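You operate a simulated robot arm through the tools that you are given. There is no shell and no other tool.

Carry out the task below with a simulated robot arm. There is one attempt and no reset: what you move stays moved.

JOB
Shut the plug board down: slider to START, link OFF, range HIGH, loose plug back in its hole.
Fine: slider before link, link OFF before the plug goes in, other plugs left in. Set down upright: five ohm plug.

The check looks at the end state, three seconds after you hand in, the way a careful person would. Anything else that was tipped, shoved, dropped, spilled or broken makes it a failure.

ROBOT AND FRAMES
A 7-joint arm with a two-finger parallel gripper, fixed in place. Base frame: the origin is on the floor under the middle of its stand, x ahead of it, y to its left, z up; the work surface is at about z = 0.8. Lengths are in m, angles in degrees, forces in N, time in s.
With the tool pointing down near the work surface it reaches from about 0.3 to 0.7 m from the base axis. Its first joint turns from -66.0 to 66.0 degrees. Payload 1.57 kg.
The TCP is the grasp point between the finger pads, 0.03 m short of the fingertips. In the tool frame z runs along the fingers and y along their closing line. The gripper opens to 0.11 m. The fingers are 0.024 m wide and 0.012 m thick; the gripper's body (0.048 by 0.112 m) begins 0.078 m behind the TCP.
Orientation is that of the tool frame in the base frame, as a unit quaternion [x, y, z, w]. With the fingers straight down and closing along the base's y, the tool's x points along the base's -x, its y along +y and its z along -z.

CONTROLS
- The arm moves only by the tool apply_moves. Its argument "commands" is one flat list of numbers, 7 for each row, row after row: the shift along the tool's x, y, z in m, then the turn, a rotation vector about the tool's x, y, z in degrees, then the opening, from 0 (shut) to 1 (fully open). In form: [dx, dy, dz, wx, wy, wz, grip, dx, dy, dz, wx, wy, wz, grip, ...]. A call has 1 to 20 rows; each row is the pose to reach, as a shift and turn from the pose commanded when the call began, along the tool's axes at that moment. Each row takes 0.2 s and may step no farther than 0.05 m and 8.6 degrees from the row before; otherwise, or with a gripper value out of range, the whole call is refused. A pose out of reach is approached as far as the arm can. The call stops where the force on the tool passes 50 N (or 10 N more than at its start, if that is more) or the arm is blocked; 0.2 s more then pass. Each finger travels about 0.108 m/s and halts on what it meets, pressing with about 24 N; the grip force reading is that of the motor and also rises with nothing between the fingers. The clock runs only during rows and for 0.2 s after the last one: add rows that repeat a pose to give the fingers time. It gives the time, the measured TCP pose, the force on the tool (base axes), the opening and the grip force at its end, in the units of the frame above (readings bear some noise), with the torque about the TCP (base axes, N m) and any sound that the robot's microphone picked up.
- Cameras (640 x 400 px; columns grow to the right, rows downward): "scene" is fixed at [0.1836, -0.3887, 1.4093]; the picture's right is [0.66, -0.75, 0.00], its down [-0.37, -0.32, -0.87] and it looks along [0.65, 0.58, -0.49] (base axes); focal length 330 px, centre (320, 200). "wrist" rides on the gripper at [0.07, 0.016, -0.141] in the tool frame; the picture's right is [-0.23, 0.97, 0.00], its down [-0.86, -0.20, -0.48] and it looks along [-0.47, -0.11, 0.88] (tool axes); focal length 222 px, centre (320, 200). There is no depth. A picture from a camera that has moved, and an enlarged one, comes with that camera's place and axes in the base frame and with its lens. The place of the scene camera against the robot may be out by one fixed shift of up to 0.018 m in any direction.
- grab_frame(camera): a new picture of that camera. It takes no simulated time.
- zoom(camera, box): a new picture of the part [left, top, right, bottom] of that camera's present view, enlarged. It takes no simulated time.
- job_done(): hands the job in; it is judged then, once.

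Places have to be worked out from the pictures, the camera data and where the tool is seen. Open the gripper and draw the arm clear of the work before you hand the job in, unless the task says otherwise.

The tools are called as a command line: name --argument value ..., lists and objects as JSON in quotes. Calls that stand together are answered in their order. apply_moves: Moves the arm, as the interface text tells. Its arguments: {"type":"object","properties":{"commands":{"type":"array"}},"required":["commands"]} The other tools are called the same way: grab_frame (camera) takes a picture; zoom (camera, box) takes an enlarged picture of a part of a camera's view; job_done () hands the job in.

At the start:

```text
clock: 0.0
ee_pos: [0.4584, 0.1408, 1.1794]
tcp_rot: [0.0, 1.0, 0.0, 0.0]
contact_force: [0.7, 0.1, 0.0]
torque: [0.02, 0.0, 0.03]
width: 0.1101
grasp_force: 0.0
```

scene: 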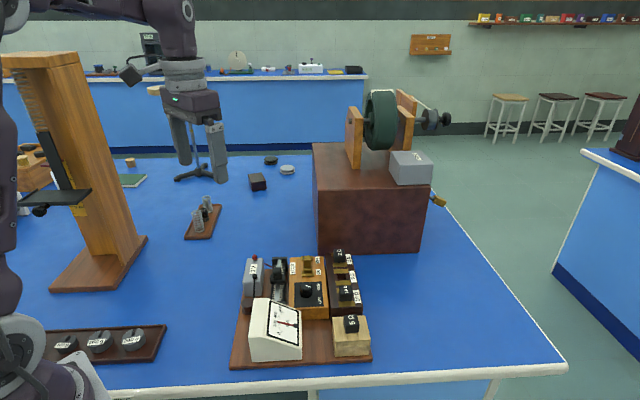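
wrist: 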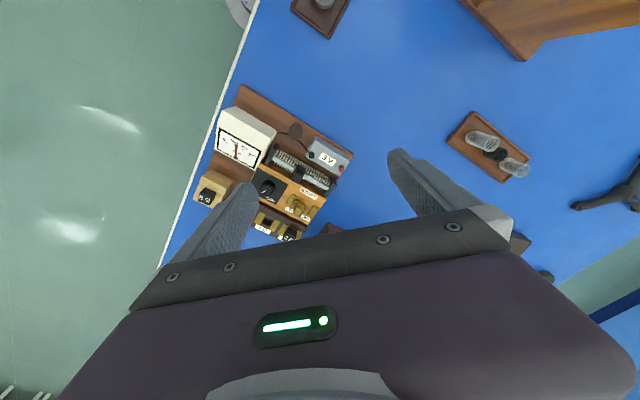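

I see the plug board in the lower middle of the scene view. I zoom in on it in both cameras before I move anything.

zoom --camera "scene" --box '[220, 235, 390, 375]'

zoom --camera "wrist" --box '[180, 80, 370, 250]'

zoom --camera "scene" --box '[280, 240, 380, 310]'

```text
2.86 times, centred on (305, 305) of scene
camera zoom: at [0.1836, -0.3887, 1.4093], right [0.66, -0.75, 0.0], down [-0.37, -0.32, -0.87], along [0.65, 0.58, -0.49], focal length 943 px, centre (363, -100)
```

zoom: 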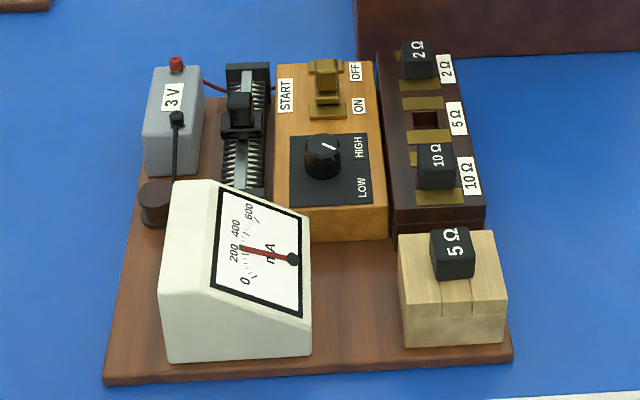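

```text
2.35 times, centred on (275, 165) of wrist
camera zoom: at [0.3885, 0.156, 1.3208], right [0.23, 0.97, 0.0], down [0.86, -0.2, 0.48], along [0.47, -0.11, -0.88], focal length 523 px, centre (426, 282)
```

zoom: 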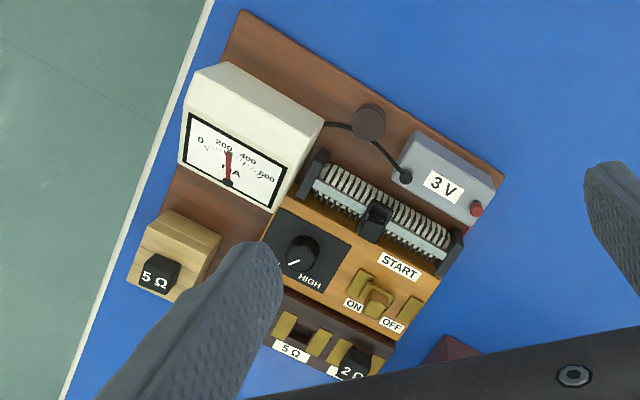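

```text
5.71 times, centred on (330, 275) of scene
camera zoom: at [0.1836, -0.3887, 1.4093], right [0.66, -0.75, 0.0], down [-0.37, -0.32, -0.87], along [0.65, 0.58, -0.49], focal length 1885 px, centre (263, -229)
```

zoom: 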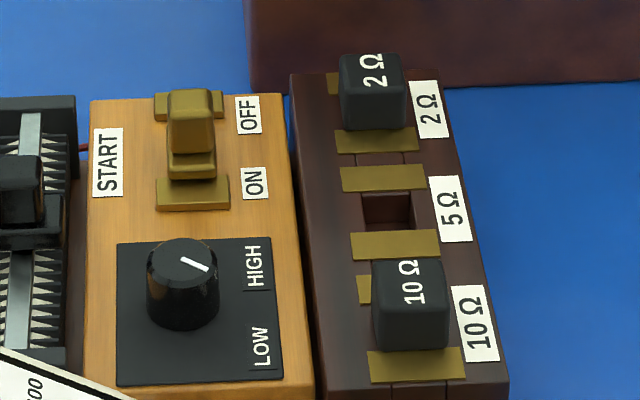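

The 5 Ω plug sits in a wooden rest block. The slider is mid-travel, and the link and knob need a closer look. The board looks yawed about 45°, so I'll turn the tool 45° to match and move the wrist camera to look down at the board from a safe height.

apply_moves --commands '[0.0064, -0.0333, 0.0167, 0, 0, -7.5, 1, 0.0128, -0.0667, 0.0333, 0, 0, -15, 1, 0.0192, -0.1, 0.05, 0, 0, -22.5, 1, 0.0256, -0.1333, 0.0667, 0, 0, -30, 1, 0.032, -0.1667, 0.0833, 0, 0, -37.5, 1, 0.0384, -0.2, 0.1, 0, 0, -45, 1, 0.0384, -0.2, 0.1, 0, 0, -45, 1]'

```text
clock: 1.6
ee_pos: [0.4223, -0.059, 1.0786]
tcp_rot: [-0.383, 0.924, 0.001, 0.0]
contact_force: [0.6, 0.5, 0.7]
torque: [0.01, 0.03, -0.01]
width: 0.1101
grasp_force: 0.0
```

The move finished without contact. I take a new wrist picture and a zoom of it.

grab_frame --camera "wrist"

zoom --camera "wrist" --box '[230, 80, 430, 205]'

```text
taken
camera wrist: at [0.3602, -0.0985, 1.2204], right [-0.53, 0.85, 0.0], down [0.75, 0.46, 0.48], along [0.41, 0.25, -0.88], focal length 222 px, centre (320, 200)
```

wrist: 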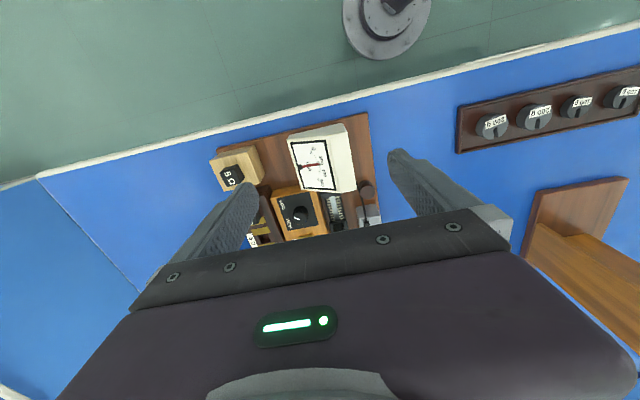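

```text
3.20 times, centred on (330, 142) of wrist
camera zoom: at [0.3602, -0.0985, 1.2204], right [-0.53, 0.85, 0.0], down [0.75, 0.46, 0.48], along [0.41, 0.25, -0.88], focal length 711 px, centre (288, 384)
```

zoom: 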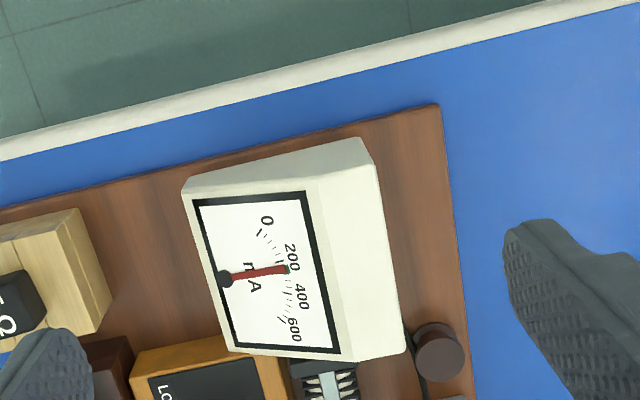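

In this pose the gripper body hides the far part of the board. I'll shift the tool forward over the board at the same height so the camera sees the switches.

apply_moves --commands '[-0.0318, -0.0177, 0, 0, 0, 0, 1, -0.0635, -0.0353, 0, 0, 0, 0, 1, -0.0953, -0.053, 0, 0, 0, 0, 1, -0.127, -0.0707, 0, 0, 0, 0, 1, -0.127, -0.0707, 0, 0, 0, 0, 1]'

grab_frame --camera "wrist"

zoom --camera "wrist" --box '[220, 60, 420, 185]'

```text
clock: 2.8
ee_pos: [0.5618, -0.0194, 1.0799]
tcp_rot: [-0.382, 0.924, 0.0, 0.0]
contact_force: [0.6, 0.8, -0.6]
torque: [-0.03, -0.02, 0.02]
width: 0.11
grasp_force: 0.1
```

```text
taken
camera wrist: at [0.5009, -0.0577, 1.2205], right [-0.53, 0.85, 0.0], down [0.75, 0.46, 0.48], along [0.41, 0.25, -0.88], focal length 222 px, centre (320, 200)
```

wrist: 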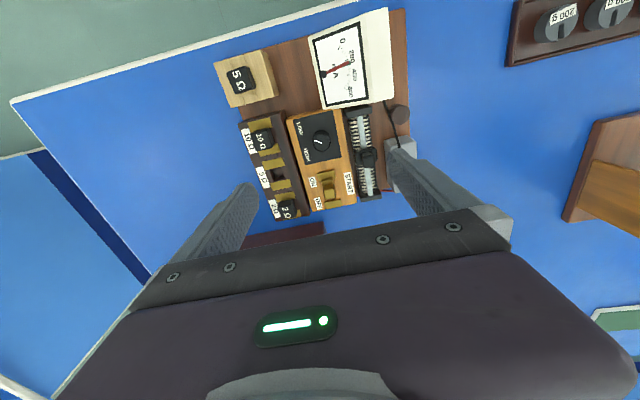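

```text
3.20 times, centred on (320, 122) of wrist
camera zoom: at [0.5009, -0.0577, 1.2205], right [-0.53, 0.85, 0.0], down [0.75, 0.46, 0.48], along [0.41, 0.25, -0.88], focal length 711 px, centre (320, 448)
```

zoom: 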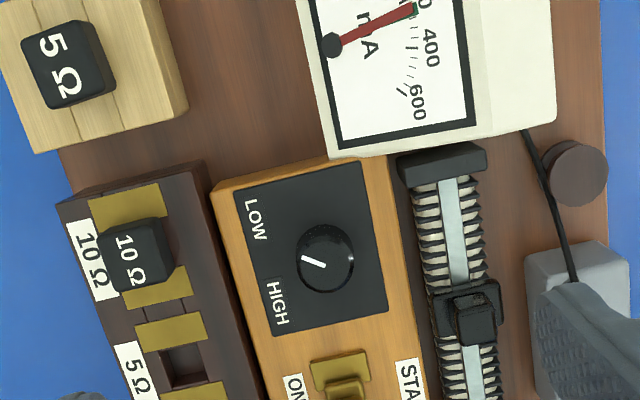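

The board is in view now. I'll zoom tighter on the knob, link, slider and plug row to judge their states.

zoom --camera "wrist" --box '[285, 100, 365, 150]'

zoom --camera "wrist" --box '[290, 155, 390, 218]'

zoom --camera "wrist" --box '[215, 105, 315, 225]'

zoom --camera "wrist" --box '[335, 100, 425, 210]'

```text
8.00 times, centred on (325, 125) of wrist
camera zoom: at [0.5009, -0.0577, 1.2205], right [-0.53, 0.85, 0.0], down [0.75, 0.46, 0.48], along [0.41, 0.25, -0.88], focal length 1777 px, centre (280, 800)
```

zoom: 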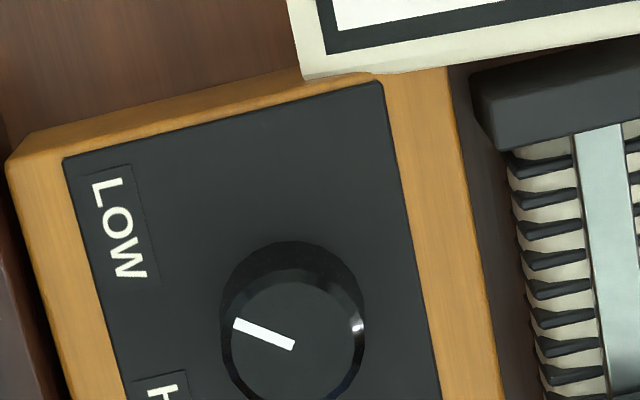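

```text
6.35 times, centred on (340, 186) of wrist
camera zoom: at [0.5009, -0.0577, 1.2205], right [-0.53, 0.85, 0.0], down [0.75, 0.46, 0.48], along [0.41, 0.25, -0.88], focal length 1410 px, centre (193, 286)
```

zoom: 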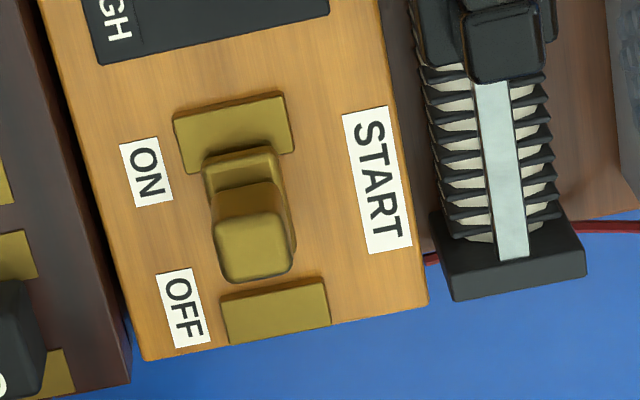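

```text
3.33 times, centred on (265, 165) of wrist
camera zoom: at [0.5009, -0.0577, 1.2205], right [-0.53, 0.85, 0.0], down [0.75, 0.46, 0.48], along [0.41, 0.25, -0.88], focal length 740 px, centre (503, 317)
```

zoom: 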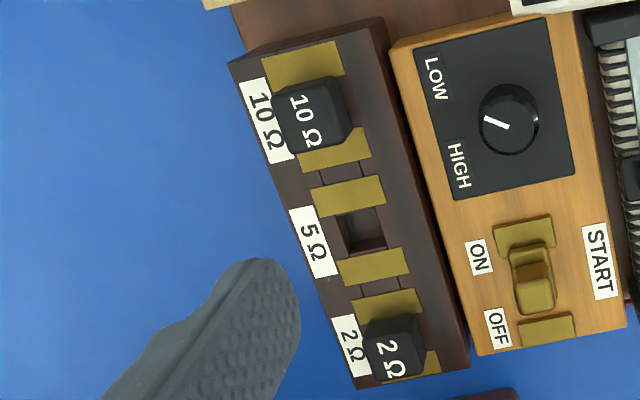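

```text
3.64 times, centred on (380, 155) of wrist
camera zoom: at [0.5009, -0.0577, 1.2205], right [-0.53, 0.85, 0.0], down [0.75, 0.46, 0.48], along [0.41, 0.25, -0.88], focal length 808 px, centre (102, 364)
```

zoom: 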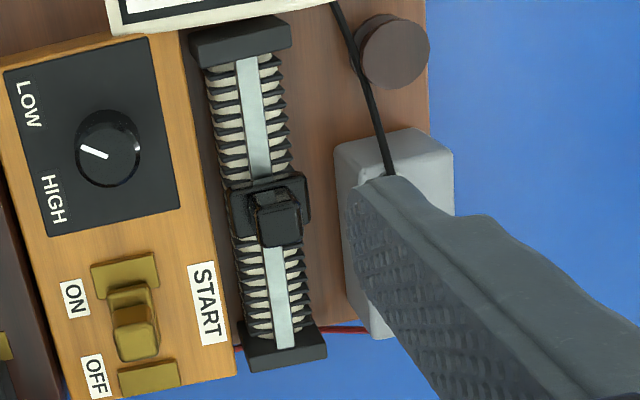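

From the two wrist views I put the switch box top at about z = 0.85. The knob points at LOW, and the link tongue sits on the ON plate. A tall red box stands behind the board at about 0.61 m along the board direction, so I'll keep clear of it. I go lower and closer for a better look at the link and slider.

apply_moves --commands '[-0.03, 0, 0.033, 0, 0, 0, 1, -0.06, 0, 0.066, 0, 0, 0, 1, -0.09, 0, 0.1, 0, 0, 0, 1, -0.09, 0, 0.1, 0, 0, 0, 1]'

grab_frame --camera "wrist"

zoom --camera "wrist" --box '[270, 90, 430, 190]'

zoom --camera "scene" --box '[220, 200, 420, 325]'

```text
clock: 3.8
ee_pos: [0.6231, 0.0466, 0.9785]
tcp_rot: [-0.383, 0.924, 0.0, 0.0]
contact_force: [-0.8, 0.7, 0.3]
torque: [0.01, 0.02, -0.02]
width: 0.11
grasp_force: 0.1
```

```text
taken
camera wrist: at [0.5624, 0.0071, 1.12], right [-0.53, 0.85, 0.0], down [0.75, 0.46, 0.48], along [0.41, 0.25, -0.88], focal length 222 px, centre (320, 200)
```

wrist: 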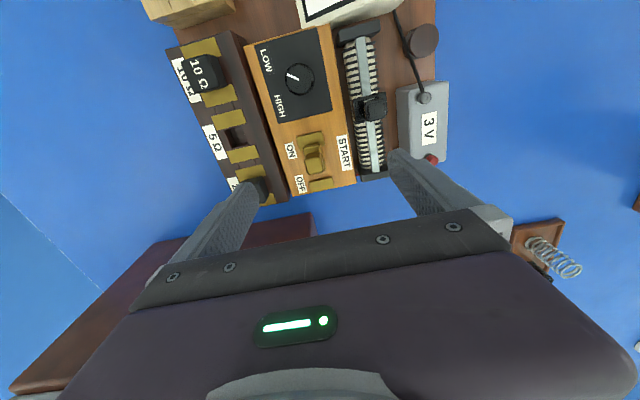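

```text
4.00 times, centred on (350, 140) of wrist
camera zoom: at [0.5624, 0.0071, 1.12], right [-0.53, 0.85, 0.0], down [0.75, 0.46, 0.48], along [0.41, 0.25, -0.88], focal length 888 px, centre (200, 440)
```

zoom: 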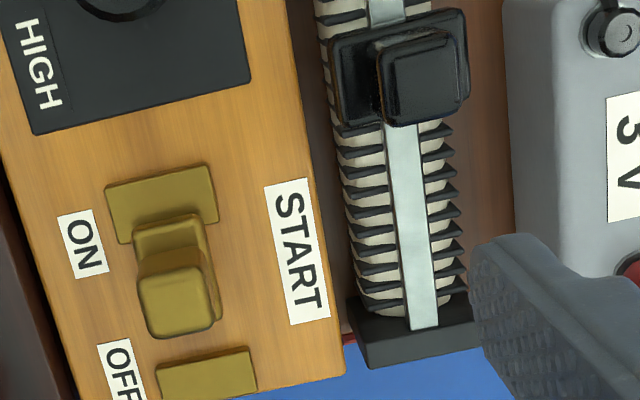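

```text
3.20 times, centred on (320, 262) of scene
camera zoom: at [0.1836, -0.3887, 1.4093], right [0.66, -0.75, 0.0], down [-0.37, -0.32, -0.87], along [0.65, 0.58, -0.49], focal length 1056 px, centre (320, 0)
```

zoom: 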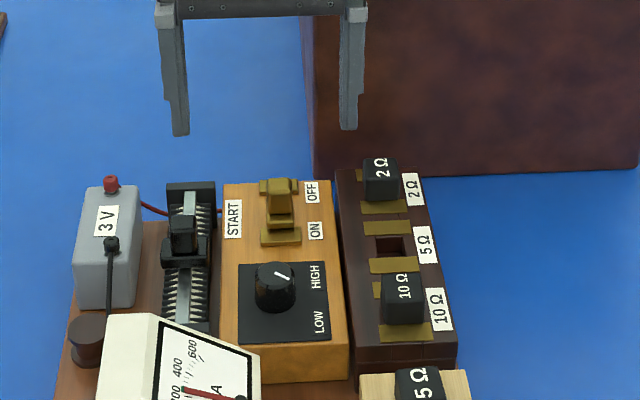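

The closer views give these places. I use board coordinates, with A pointing away from the robot along the board and L pointing left.

| Item | A | L | Top z |
|---|---|---|---|
| Slider knob | 0.441 | -0.346 | 0.886 |
| Saddle | – | – | 0.862 |
| START stop | 0.523 | – | – |
| Link handle | 0.4815 | -0.418 | 0.891 |

I'll close the gripper and hover on the near side of the slider knob, still high, ready to push it toward START.

apply_moves --commands '[0.0163, 0.0157, 0, 0, 0, 0, 0.5, 0.0325, 0.0314, 0, 0, 0, 0, 0.2, 0.0488, 0.047, 0.01, 0, 0, 0, 0, 0.065, 0.0627, 0.025, 0, 0, 0, 0, 0.065, 0.0627, 0.025, 0, 0, 0, 0, 0.065, 0.0627, 0.025, 0, 0, 0, 0]'

grab_frame --camera "wrist"

zoom --camera "wrist" --box '[230, 100, 430, 225]'

zoom --camera "scene" --box '[220, 200, 420, 325]'

```text
clock: 5.2
ee_pos: [0.534, 0.0441, 0.9567]
tcp_rot: [-0.383, 0.924, 0.0, 0.0]
contact_force: [0.9, -0.9, -0.1]
torque: [0.02, -0.03, 0.03]
width: 0.0001
grasp_force: 21.3
```

```text
taken
camera wrist: at [0.4728, 0.0052, 1.0971], right [-0.53, 0.85, 0.0], down [0.75, 0.46, 0.48], along [0.41, 0.25, -0.88], focal length 222 px, centre (320, 200)
```

wrist: 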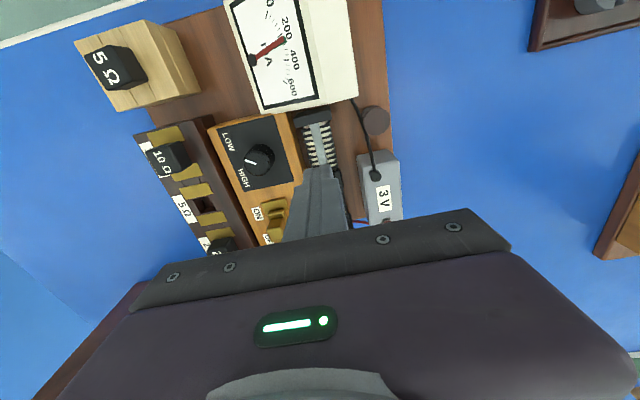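

```text
3.20 times, centred on (330, 162) of wrist
camera zoom: at [0.4728, 0.0052, 1.0971], right [-0.53, 0.85, 0.0], down [0.75, 0.46, 0.48], along [0.41, 0.25, -0.88], focal length 711 px, centre (288, 320)
```

zoom: 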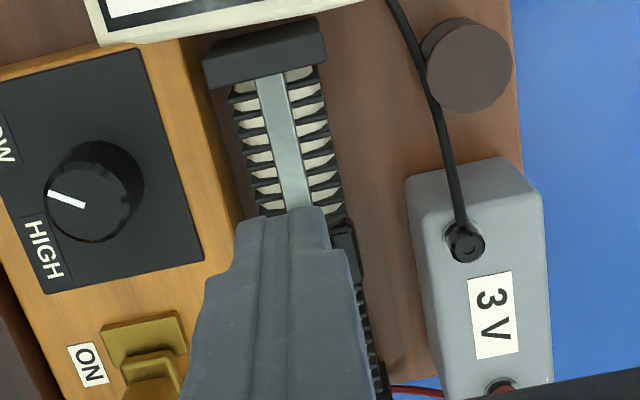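

```text
3.20 times, centred on (320, 262) of scene
camera zoom: at [0.1835, -0.3887, 1.4093], right [0.66, -0.75, 0.0], down [-0.37, -0.32, -0.87], along [0.65, 0.58, -0.49], focal length 1056 px, centre (320, 0)
```

zoom: 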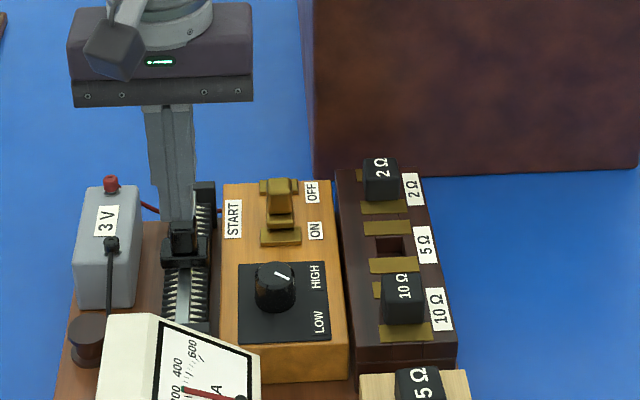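

The fingertips look to be still above and slightly past the slider knob in this view. I zoom in on the scene to check the knob pointer and where the fingers sit relative to the slider.

zoom --camera "scene" --box '[285, 270, 335, 302]'

zoom --camera "scene" --box '[255, 235, 335, 290]'

```text
12.50 times, centred on (310, 286) of scene
camera zoom: at [0.1835, -0.3887, 1.4093], right [0.66, -0.75, 0.0], down [-0.37, -0.32, -0.87], along [0.65, 0.58, -0.49], focal length 4124 px, centre (445, -875)
```

zoom: 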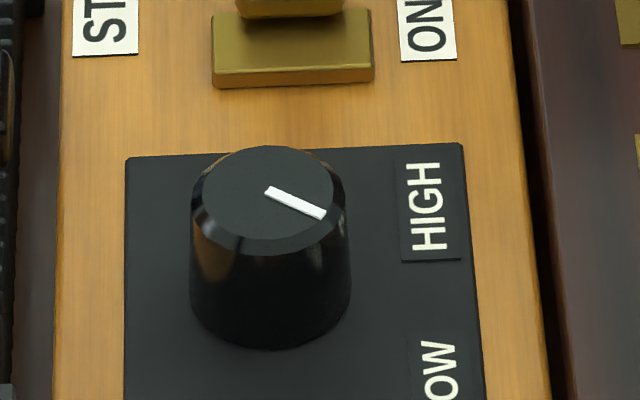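

```text
7.27 times, centred on (295, 262) of scene
camera zoom: at [0.1835, -0.3887, 1.4093], right [0.66, -0.75, 0.0], down [-0.37, -0.32, -0.87], along [0.65, 0.58, -0.49], focal length 2399 px, centre (502, -254)
```

zoom: 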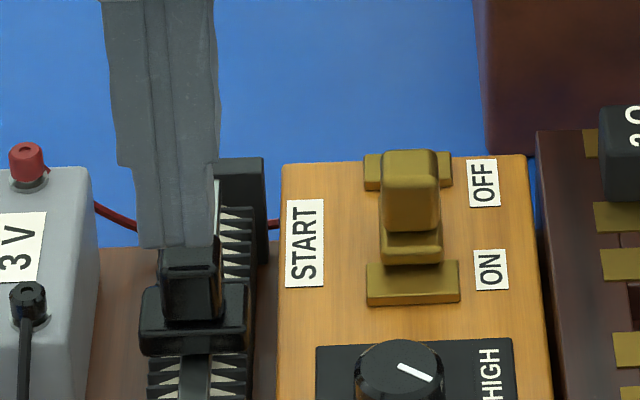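

The pointer clearly reads LOW. The closed fingers are about 1 cm on the near side of the slider knob (TCP A=0.408, L=-0.347). I'll descend so the tips are at about z = 0.87, above the saddle but beside the knob.

apply_moves --commands '[0, 0, 0.02, 0, 0, 0, 0, 0, 0, 0.04, 0, 0, 0, 0, 0, 0, 0.055, 0, 0, 0, 0, 0, 0, 0.055, 0, 0, 0, 0]'

grab_frame --camera "wrist"

zoom --camera "scene" --box '[235, 235, 335, 300]'

```text
clock: 6.2
ee_pos: [0.5339, 0.0444, 0.8994]
tcp_rot: [-0.382, 0.924, 0.001, 0.0]
contact_force: [-0.2, 0.6, 0.5]
torque: [0.01, 0.01, 0.0]
width: 0.0
grasp_force: 20.9
```

```text
taken
camera wrist: at [0.472, 0.0058, 1.041], right [-0.53, 0.85, 0.0], down [0.75, 0.46, 0.48], along [0.41, 0.25, -0.88], focal length 222 px, centre (320, 200)
```

wrist: 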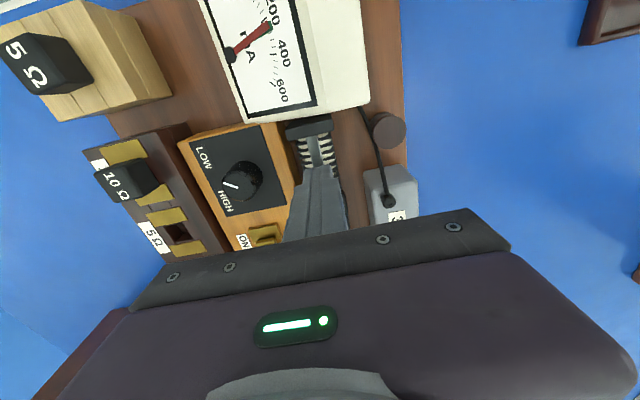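

```text
6.15 times, centred on (285, 268) of scene
camera zoom: at [0.1836, -0.3887, 1.4093], right [0.66, -0.75, 0.0], down [-0.37, -0.32, -0.87], along [0.65, 0.58, -0.49], focal length 2030 px, centre (535, -215)
```

zoom: 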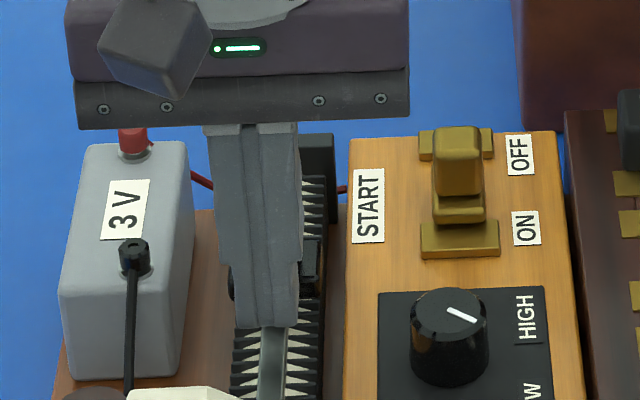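

The tips are now in front of the slider knob and in line with its track, with no contact. I push gently toward START, 4 cm of tool travel first.

apply_moves --commands '[-0.006, 0, 0, 0, 0, 0, 0, -0.012, 0, 0, 0, 0, 0, 0, -0.018, 0, 0, 0, 0, 0, 0, -0.024, 0, 0, 0, 0, 0, 0, -0.03, 0, 0, 0, 0, 0, 0, -0.036, 0, 0, 0, 0, 0, 0, -0.042, 0, 0, 0, 0, 0, 0]'

zoom --camera "scene" --box '[235, 235, 335, 300]'

grab_frame --camera "wrist"

```text
clock: 7.8
ee_pos: [0.5621, 0.0724, 0.8989]
tcp_rot: [-0.383, 0.924, 0.0, 0.0]
contact_force: [-0.4, 0.0, 0.7]
torque: [-0.01, -0.03, 0.01]
width: 0.0
grasp_force: 21.0
```

```text
6.15 times, centred on (285, 268) of scene
camera zoom: at [0.1835, -0.3887, 1.4093], right [0.66, -0.75, 0.0], down [-0.37, -0.32, -0.87], along [0.65, 0.58, -0.49], focal length 2030 px, centre (535, -215)
```

zoom: 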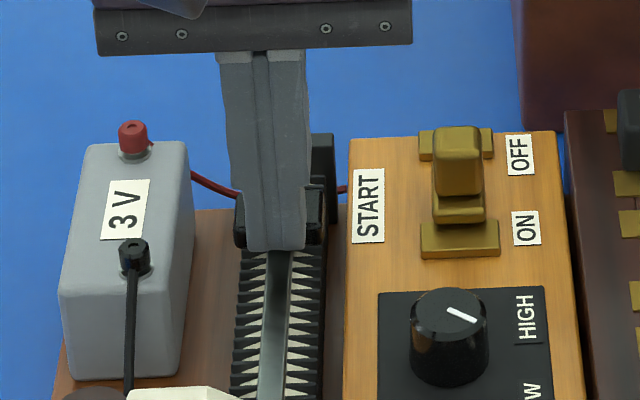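

```text
taken
camera wrist: at [0.5021, 0.0339, 1.0406], right [-0.53, 0.85, 0.0], down [0.75, 0.46, 0.48], along [0.41, 0.25, -0.88], focal length 222 px, centre (320, 200)
```

wrist: 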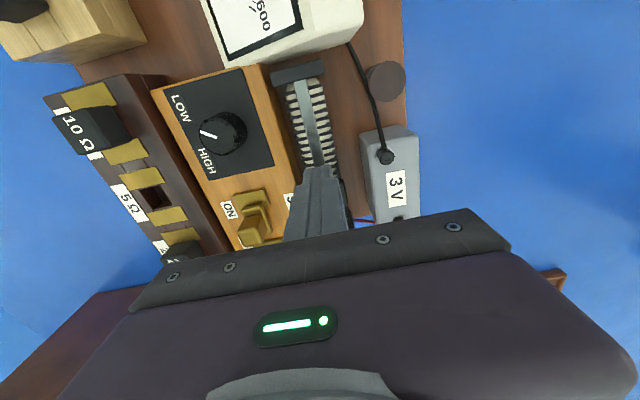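

The slider moved freely with about zero force, and the knob's near face should now be at A≈0.461. Roughly 2 cm remains to the stop, so I continue with smaller steps and watch the force.

apply_moves --commands '[-0.004, 0, 0, 0, 0, 0, 0, -0.008, 0, 0, 0, 0, 0, 0, -0.012, 0, 0, 0, 0, 0, 0, -0.015, 0, 0, 0, 0, 0, 0]'

zoom --camera "scene" --box '[245, 235, 325, 285]'

```text
clock: 8.8
ee_pos: [0.5744, 0.0835, 0.8987]
tcp_rot: [-0.383, 0.924, 0.0, 0.0]
contact_force: [-0.6, -0.6, -0.2]
torque: [-0.03, -0.01, -0.02]
width: 0.0001
grasp_force: 21.1
```

```text
8.00 times, centred on (285, 260) of scene
camera zoom: at [0.1835, -0.3887, 1.4093], right [0.66, -0.75, 0.0], down [-0.37, -0.32, -0.87], along [0.65, 0.58, -0.49], focal length 2639 px, centre (600, -280)
```

zoom: 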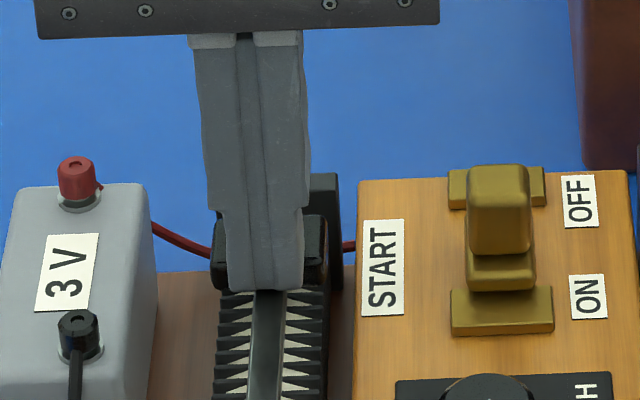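

Force is still near zero and the saddle is closing on the end block. I advance in 2–3 mm steps.

apply_moves --commands '[-0.0015, 0, 0, 0, 0, 0, 0, -0.003, 0, 0, 0, 0, 0, 0, -0.003, 0, 0, 0, 0, 0, 0]'

apply_moves --commands '[-0.001, 0, 0, 0, 0, 0, 0, -0.002, 0, 0, 0, 0, 0, 0, -0.002, 0, 0, 0, 0, 0, 0]'

zoom --camera "scene" --box '[245, 235, 325, 285]'

```text
clock: 9.6
ee_pos: [0.5765, 0.0857, 0.8993]
tcp_rot: [-0.384, 0.924, 0.0, 0.0]
contact_force: [0.4, -1.6, -0.2]
torque: [-0.01, -0.03, 0.02]
width: 0.0
grasp_force: 21.1
```

```text
clock: 10.4
ee_pos: [0.577, 0.0868, 0.8985]
tcp_rot: [-0.382, 0.924, 0.0, 0.0]
contact_force: [-0.5, -1.6, 0.1]
torque: [-0.05, -0.01, -0.01]
width: 0.0
grasp_force: 21.6
```

```text
8.00 times, centred on (285, 260) of scene
camera zoom: at [0.1835, -0.3887, 1.4093], right [0.66, -0.75, 0.0], down [-0.37, -0.32, -0.87], along [0.65, 0.58, -0.49], focal length 2639 px, centre (600, -280)
```

zoom: 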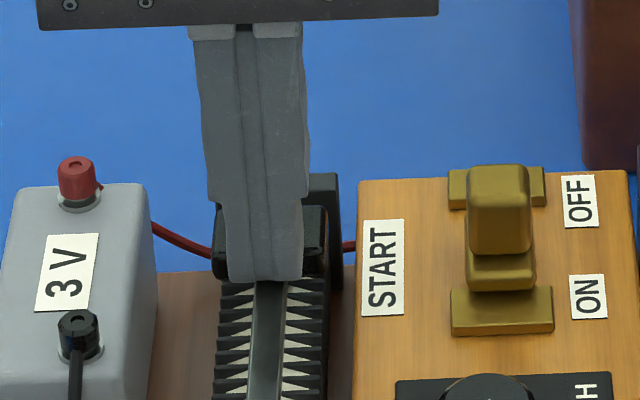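

The saddle is still moving with only about 1.5 N, so I continue in 2 mm steps.

apply_moves --commands '[-0.001, 0, 0, 0, 0, 0, 0, -0.002, 0, 0, 0, 0, 0, 0, -0.002, 0, 0, 0, 0, 0, 0]'

zoom --camera "scene" --box '[265, 245, 305, 270]'

```text
clock: 11.2
ee_pos: [0.5793, 0.0883, 0.8993]
tcp_rot: [-0.383, 0.924, 0.0, 0.0]
contact_force: [-1.0, -0.7, 0.2]
torque: [-0.02, 0.0, 0.01]
width: 0.0
grasp_force: 20.7
```

```text
16.00 times, centred on (285, 258) of scene
camera zoom: at [0.1835, -0.3887, 1.4093], right [0.66, -0.75, 0.0], down [-0.37, -0.32, -0.87], along [0.65, 0.58, -0.49], focal length 5278 px, centre (880, -720)
```

zoom: 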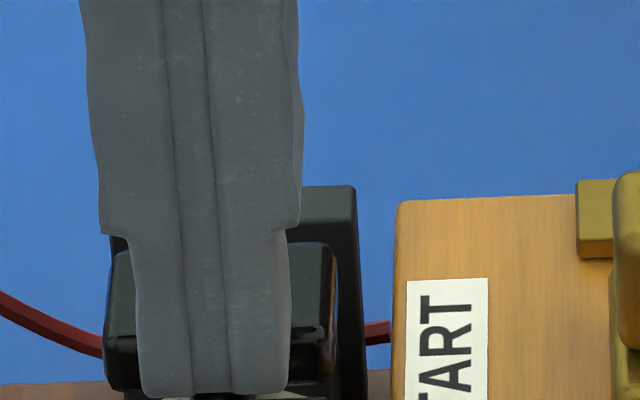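

There's still no stop at TCP A=0.472, and the saddle is now very near the block. I go on in 1.5 mm steps until the force rises.

apply_moves --commands '[-0.0008, 0, 0, 0, 0, 0, 0, -0.0015, 0, 0, 0, 0, 0, 0, -0.0015, 0, 0, 0, 0, 0, 0]'

apply_moves --commands '[-0.0008, 0, 0, 0, 0, 0, 0, -0.0015, 0, 0, 0, 0, 0, 0, -0.0015, 0, 0, 0, 0, 0, 0]'

zoom --camera "scene" --box '[265, 245, 305, 270]'

```text
clock: 12.0
ee_pos: [0.5794, 0.0892, 0.8996]
tcp_rot: [-0.383, 0.924, 0.0, 0.0]
contact_force: [0.4, 0.4, 0.4]
torque: [0.04, -0.08, 0.02]
width: 0.0
grasp_force: 21.5
```

```text
clock: 12.8
ee_pos: [0.581, 0.0905, 0.8987]
tcp_rot: [-0.382, 0.924, -0.001, 0.0]
contact_force: [0.6, -1.4, 0.4]
torque: [-0.04, 0.01, 0.01]
width: 0.0
grasp_force: 21.6
```

```text
16.00 times, centred on (285, 258) of scene
camera zoom: at [0.1835, -0.3887, 1.4093], right [0.66, -0.75, 0.0], down [-0.37, -0.32, -0.87], along [0.65, 0.58, -0.49], focal length 5278 px, centre (880, -720)
```

zoom: 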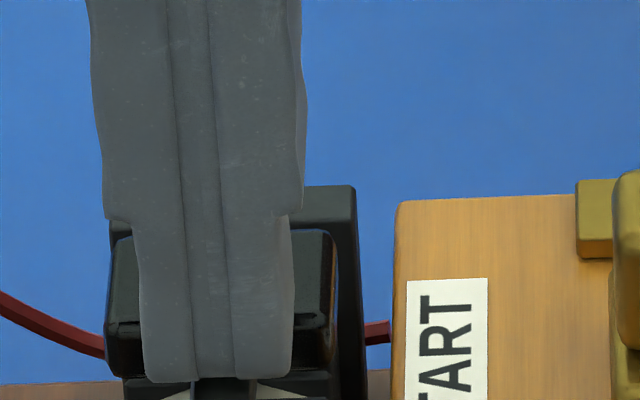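

The saddle is still advancing with no stop force. I continue in small steps.

apply_moves --commands '[-0.001, 0, 0, 0, 0, 0, 0, -0.002, 0, 0, 0, 0, 0, 0, -0.002, 0, 0, 0, 0, 0, 0]'

apply_moves --commands '[-0.001, 0, 0, 0, 0, 0, 0, -0.002, 0, 0, 0, 0, 0, 0, -0.002, 0, 0, 0, 0, 0, 0]'

zoom --camera "scene" --box '[265, 245, 305, 270]'

```text
clock: 13.6
ee_pos: [0.5831, 0.0913, 0.8986]
tcp_rot: [-0.383, 0.924, 0.001, 0.0]
contact_force: [-1.5, -0.4, 0.5]
torque: [-0.04, 0.02, 0.03]
width: 0.0
grasp_force: 21.3
```

```text
clock: 14.4
ee_pos: [0.5841, 0.092, 0.8994]
tcp_rot: [-0.383, 0.924, 0.0, 0.0]
contact_force: [-0.3, -0.7, -0.4]
torque: [-0.08, -0.02, -0.01]
width: 0.0
grasp_force: 21.0
```

```text
16.00 times, centred on (285, 258) of scene
camera zoom: at [0.1835, -0.3887, 1.4093], right [0.66, -0.75, 0.0], down [-0.37, -0.32, -0.87], along [0.65, 0.58, -0.49], focal length 5278 px, centre (880, -720)
```

zoom: 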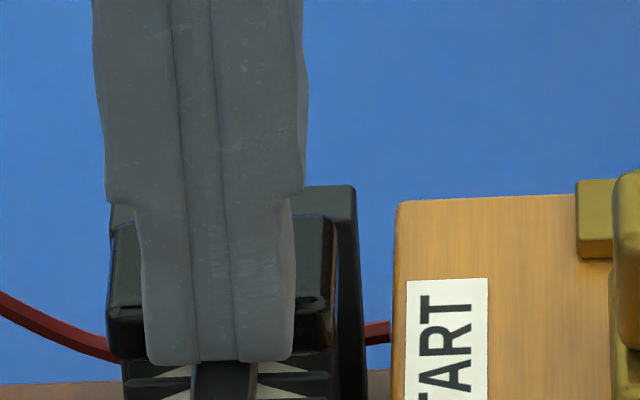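

The saddle's far edge is now nearly at the block's top edge. I keep stepping 1.5–2 mm and watch for the force rise.

apply_moves --commands '[-0.001, 0, 0, 0, 0, 0, 0, -0.002, 0, 0, 0, 0, 0, 0, -0.002, 0, 0, 0, 0, 0, 0]'

apply_moves --commands '[-0.001, 0, 0, 0, 0, 0, 0, -0.0015, 0, 0, 0, 0, 0, 0, -0.0015, 0, 0, 0, 0, 0, 0]'

zoom --camera "scene" --box '[265, 245, 305, 270]'

```text
clock: 15.2
ee_pos: [0.585, 0.0949, 0.8999]
tcp_rot: [-0.384, 0.924, 0.0, 0.0]
contact_force: [0.0, -2.1, 1.0]
torque: [-0.01, -0.01, -0.03]
width: 0.0
grasp_force: 21.4
```

```text
clock: 16.0
ee_pos: [0.5852, 0.095, 0.8986]
tcp_rot: [-0.383, 0.924, 0.0, 0.0]
contact_force: [-1.1, -0.3, -0.5]
torque: [0.01, 0.03, 0.02]
width: 0.0
grasp_force: 21.0
```

```text
16.00 times, centred on (285, 258) of scene
camera zoom: at [0.1835, -0.3887, 1.4093], right [0.66, -0.75, 0.0], down [-0.37, -0.32, -0.87], along [0.65, 0.58, -0.49], focal length 5278 px, centre (880, -720)
```

zoom: 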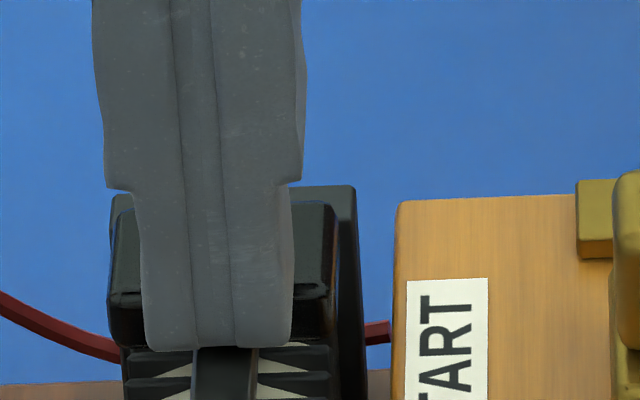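

It is still moving freely, with the TCP at A≈0.481. I continue with 1.5 mm steps.

apply_moves --commands '[-0.001, 0, 0, 0, 0, 0, 0, -0.0015, 0, 0, 0, 0, 0, 0, -0.0015, 0, 0, 0, 0, 0, 0]'

apply_moves --commands '[-0.001, 0, 0, 0, 0, 0, 0, -0.0015, 0, 0, 0, 0, 0, 0, -0.0015, 0, 0, 0, 0, 0, 0]'

zoom --camera "scene" --box '[265, 245, 305, 270]'

```text
clock: 16.8
ee_pos: [0.5876, 0.0956, 0.9005]
tcp_rot: [-0.382, 0.924, 0.0, 0.0]
contact_force: [0.3, -0.4, -0.5]
torque: [-0.04, 0.02, -0.02]
width: 0.0
grasp_force: 21.0
```

```text
clock: 17.6
ee_pos: [0.589, 0.0968, 0.8991]
tcp_rot: [-0.383, 0.924, 0.0, 0.0]
contact_force: [-1.3, 0.0, 0.5]
torque: [0.0, 0.07, 0.02]
width: 0.0
grasp_force: 20.8
```

```text
16.00 times, centred on (285, 258) of scene
camera zoom: at [0.1835, -0.3887, 1.4093], right [0.66, -0.75, 0.0], down [-0.37, -0.32, -0.87], along [0.65, 0.58, -0.49], focal length 5278 px, centre (880, -720)
```

zoom: 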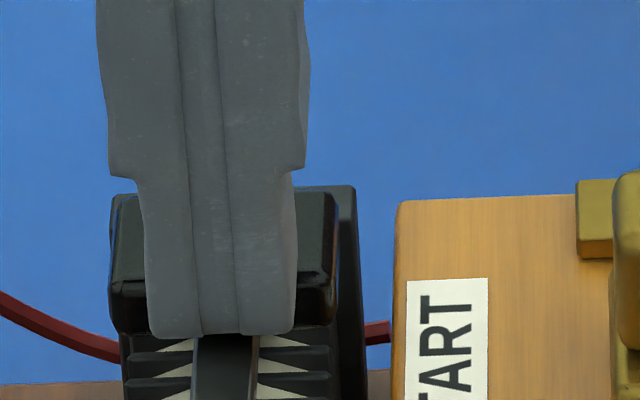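

The saddle's far edge is almost level with the block's. I take two more small steps, watching the force.

apply_moves --commands '[-0.001, 0, 0, 0, 0, 0, 0, -0.001, 0, 0, 0, 0, 0, 0]'

apply_moves --commands '[-0.001, 0, 0, 0, 0, 0, 0, -0.001, 0, 0, 0, 0, 0, 0]'

zoom --camera "scene" --box '[265, 245, 305, 270]'

grab_frame --camera "wrist"

```text
clock: 18.2
ee_pos: [0.5892, 0.0972, 0.8984]
tcp_rot: [-0.382, 0.924, 0.0, 0.0]
contact_force: [-1.1, -2.7, 0.8]
torque: [-0.02, 0.04, 0.0]
width: 0.0
grasp_force: 21.2
```

```text
clock: 18.8
ee_pos: [0.5901, 0.0986, 0.8992]
tcp_rot: [-0.382, 0.924, 0.0, 0.0]
contact_force: [-0.5, -2.1, -0.3]
torque: [-0.04, 0.02, -0.04]
width: 0.0
grasp_force: 22.0
```

```text
16.00 times, centred on (285, 258) of scene
camera zoom: at [0.1835, -0.3887, 1.4093], right [0.66, -0.75, 0.0], down [-0.37, -0.32, -0.87], along [0.65, 0.58, -0.49], focal length 5278 px, centre (880, -720)
```

zoom: 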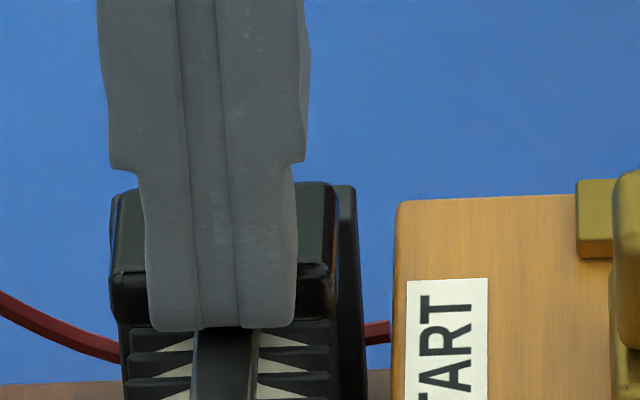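

```text
taken
camera wrist: at [0.5285, 0.0593, 1.0405], right [-0.53, 0.85, 0.0], down [0.75, 0.46, 0.48], along [0.41, 0.25, -0.88], focal length 222 px, centre (320, 200)
```

wrist: 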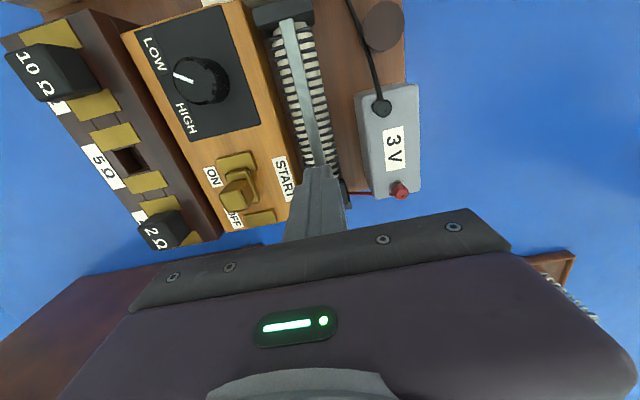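

The saddle still creeps forward with about 2 N. I continue with small steps until there is a definite stop.

apply_moves --commands '[-0.001, 0, 0, 0, 0, 0, 0, -0.002, 0, 0, 0, 0, 0, 0, -0.002, 0, 0, 0, 0, 0, 0]'

apply_moves --commands '[-0.001, 0, 0, 0, 0, 0, 0, -0.0015, 0, 0, 0, 0, 0, 0, -0.0015, 0, 0, 0, 0, 0, 0]'

zoom --camera "scene" --box '[265, 245, 305, 270]'

```text
clock: 19.6
ee_pos: [0.5909, 0.0994, 0.8989]
tcp_rot: [-0.384, 0.923, 0.0, -0.001]
contact_force: [-3.7, -6.9, 1.0]
torque: [-0.07, 0.03, -0.03]
width: 0.0
grasp_force: 21.7
```

```text
clock: 20.4
ee_pos: [0.5905, 0.1, 0.8996]
tcp_rot: [-0.383, 0.924, 0.0, -0.003]
contact_force: [-18.0, -16.2, -7.3]
torque: [-0.27, 0.17, 0.06]
width: 0.0001
grasp_force: 21.6
```

```text
16.00 times, centred on (285, 258) of scene
camera zoom: at [0.1832, -0.3891, 1.4092], right [0.66, -0.75, 0.0], down [-0.37, -0.32, -0.87], along [0.65, 0.58, -0.49], focal length 5278 px, centre (880, -720)
```

zoom: 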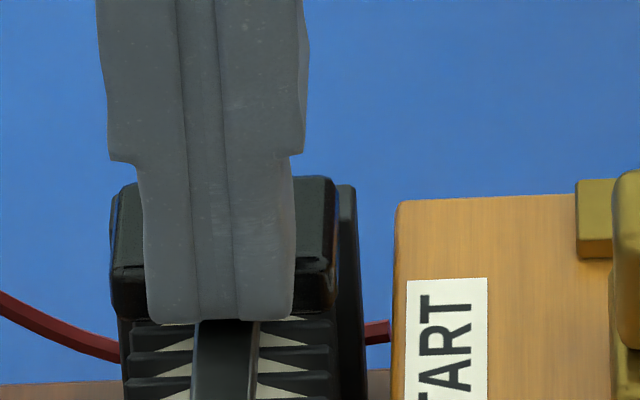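

The force jumped to about 24 N with no further travel, so the slider is at its START stop. The box label sits at the same pixels, so the board did not shift. I back off and lift clear.

apply_moves --commands '[0.004, 0, 0, 0, 0, 0, 0, 0.01, 0, 0, 0, 0, 0, 0, 0.012, 0, -0.02, 0, 0, 0, 0, 0.012, 0, -0.05, 0, 0, 0, 0, 0.012, 0, -0.08, 0, 0, 0, 0, 0.012, 0, -0.08, 0, 0, 0, 0]'

zoom --camera "scene" --box '[235, 235, 335, 300]'

grab_frame --camera "wrist"

```text
clock: 21.8
ee_pos: [0.5838, 0.0936, 0.98]
tcp_rot: [-0.382, 0.924, 0.0, 0.0]
contact_force: [0.0, 0.4, -0.8]
torque: [-0.01, 0.01, 0.0]
width: 0.0
grasp_force: 21.4
```

```text
6.15 times, centred on (285, 268) of scene
camera zoom: at [0.1835, -0.3887, 1.4093], right [0.66, -0.75, 0.0], down [-0.37, -0.32, -0.87], along [0.65, 0.58, -0.49], focal length 2030 px, centre (535, -215)
```

zoom: 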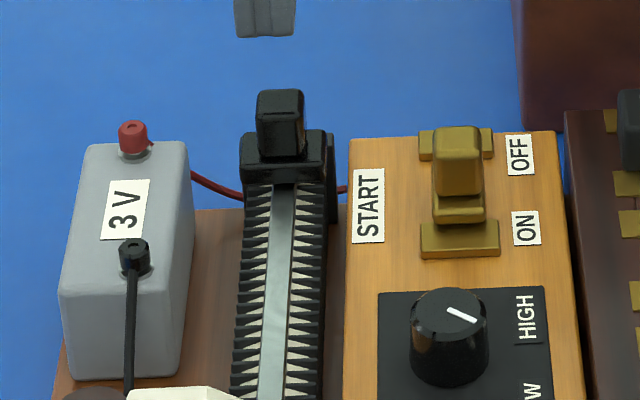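

```text
taken
camera wrist: at [0.5215, 0.0541, 1.1215], right [-0.53, 0.85, 0.0], down [0.75, 0.46, 0.48], along [0.41, 0.25, -0.88], focal length 222 px, centre (320, 200)
```

wrist: 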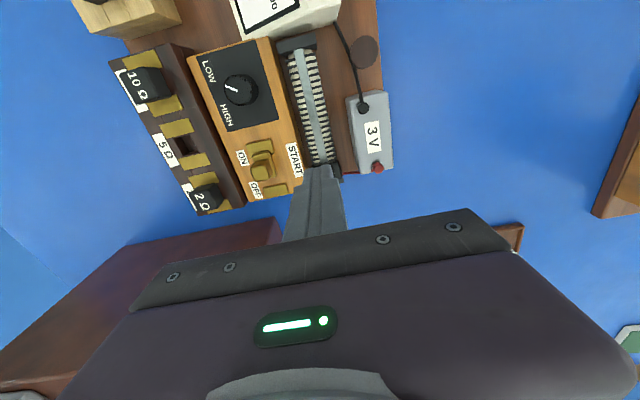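

The slider sits against the START end block. Next is the link, so I zoom on it from both cameras to refine its position before pushing it toward OFF.

zoom --camera "wrist" --box '[220, 120, 320, 205]'

zoom --camera "scene" --box '[292, 250, 332, 280]'

```text
4.71 times, centred on (270, 162) of wrist
camera zoom: at [0.5215, 0.0541, 1.1215], right [-0.53, 0.85, 0.0], down [0.75, 0.46, 0.48], along [0.41, 0.25, -0.88], focal length 1045 px, centre (555, 376)
```

zoom: 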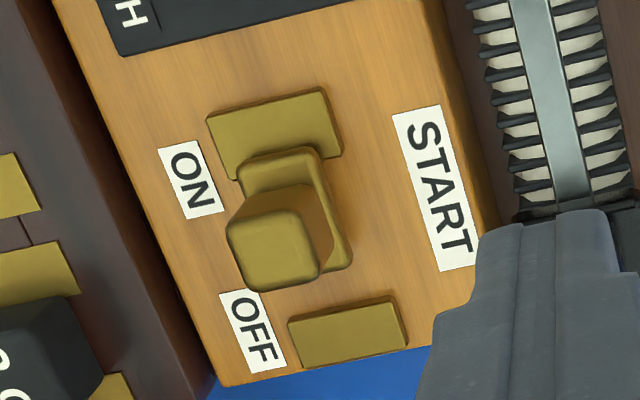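

```text
13.33 times, centred on (312, 265) of scene
camera zoom: at [0.1835, -0.3887, 1.4093], right [0.66, -0.75, 0.0], down [-0.37, -0.32, -0.87], along [0.65, 0.58, -0.49], focal length 4399 px, centre (427, -667)
```

zoom: 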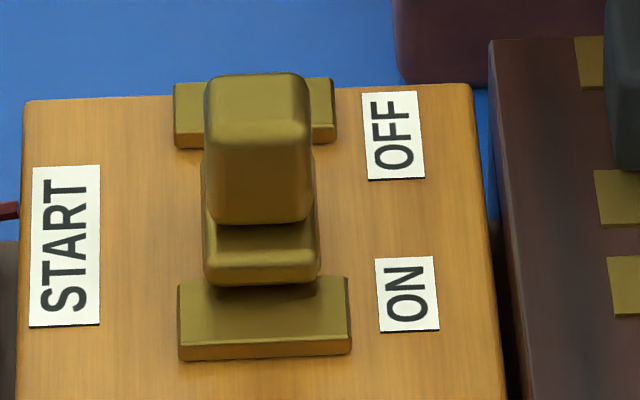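

The link is a sliding brass block at A 0.469–0.501, L≈-0.419. Its handle's near face is at A≈0.473, and the OFF plate begins at about A = 0.515. I'll move the closed fingers over to the near side of the handle and then descend to tip z≈0.87.

apply_moves --commands '[0.013, -0.036, 0, 0, 0, 0, 0, 0.026, -0.0722, 0, 0, 0, 0, 0, 0.026, -0.0722, 0.03, 0, 0, 0, 0, 0.026, -0.0722, 0.06, 0, 0, 0, 0, 0.026, -0.0722, 0.08, 0, 0, 0, 0, 0.026, -0.0722, 0.08, 0, 0, 0, 0]'

zoom --camera "scene" --box '[275, 240, 345, 295]'

grab_frame --camera "wrist"

```text
clock: 23.2
ee_pos: [0.6159, 0.0231, 0.9001]
tcp_rot: [-0.383, 0.924, -0.001, 0.0]
contact_force: [0.5, -0.1, 0.7]
torque: [0.01, 0.02, -0.01]
width: 0.0002
grasp_force: 21.3
```

```text
7.27 times, centred on (310, 268) of scene
camera zoom: at [0.1836, -0.3887, 1.4093], right [0.66, -0.75, 0.0], down [-0.37, -0.32, -0.87], along [0.65, 0.58, -0.49], focal length 2399 px, centre (393, -291)
```

zoom: 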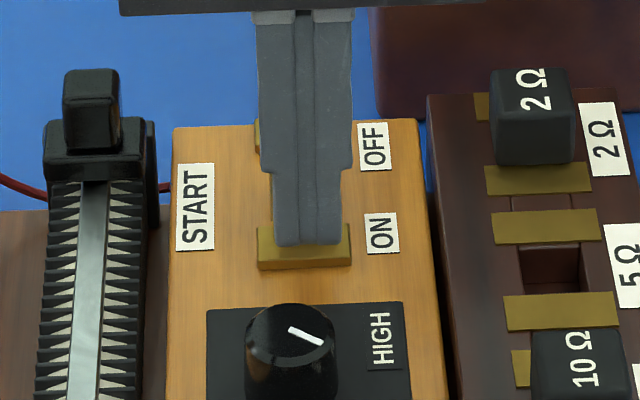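

```text
taken
camera wrist: at [0.5548, -0.0156, 1.0408], right [-0.53, 0.85, 0.0], down [0.75, 0.46, 0.48], along [0.41, 0.25, -0.88], focal length 222 px, centre (320, 200)
```

wrist: 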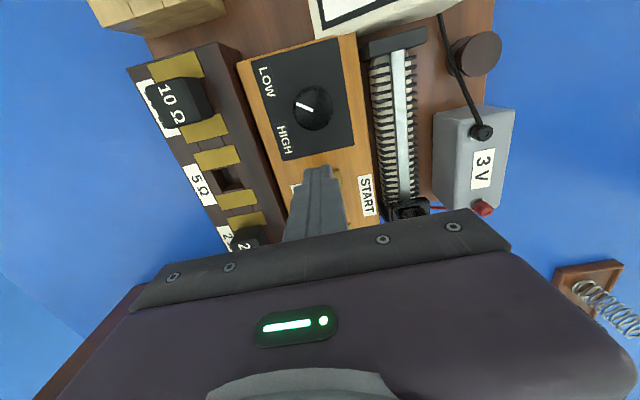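

The fingers are aligned with the handle on its near side and free of contact. I push toward OFF, first 14 mm, and check the force.

apply_moves --commands '[-0.004, 0, 0, 0, 0, 0, 0, -0.008, 0, 0, 0, 0, 0, 0, -0.011, 0, 0, 0, 0, 0, 0, -0.014, 0, 0, 0, 0, 0, 0]'

zoom --camera "scene" --box '[275, 240, 345, 295]'

```text
clock: 24.2
ee_pos: [0.6266, 0.0319, 0.8977]
tcp_rot: [-0.383, 0.924, 0.0, -0.001]
contact_force: [-1.0, -0.8, 0.5]
torque: [-0.02, 0.04, 0.01]
width: 0.0001
grasp_force: 21.8
```

```text
7.27 times, centred on (310, 268) of scene
camera zoom: at [0.1835, -0.3887, 1.4093], right [0.66, -0.75, 0.0], down [-0.37, -0.32, -0.87], along [0.65, 0.58, -0.49], focal length 2399 px, centre (393, -291)
```

zoom: 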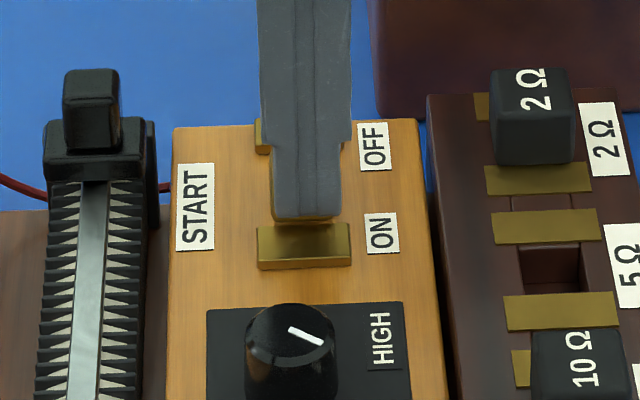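

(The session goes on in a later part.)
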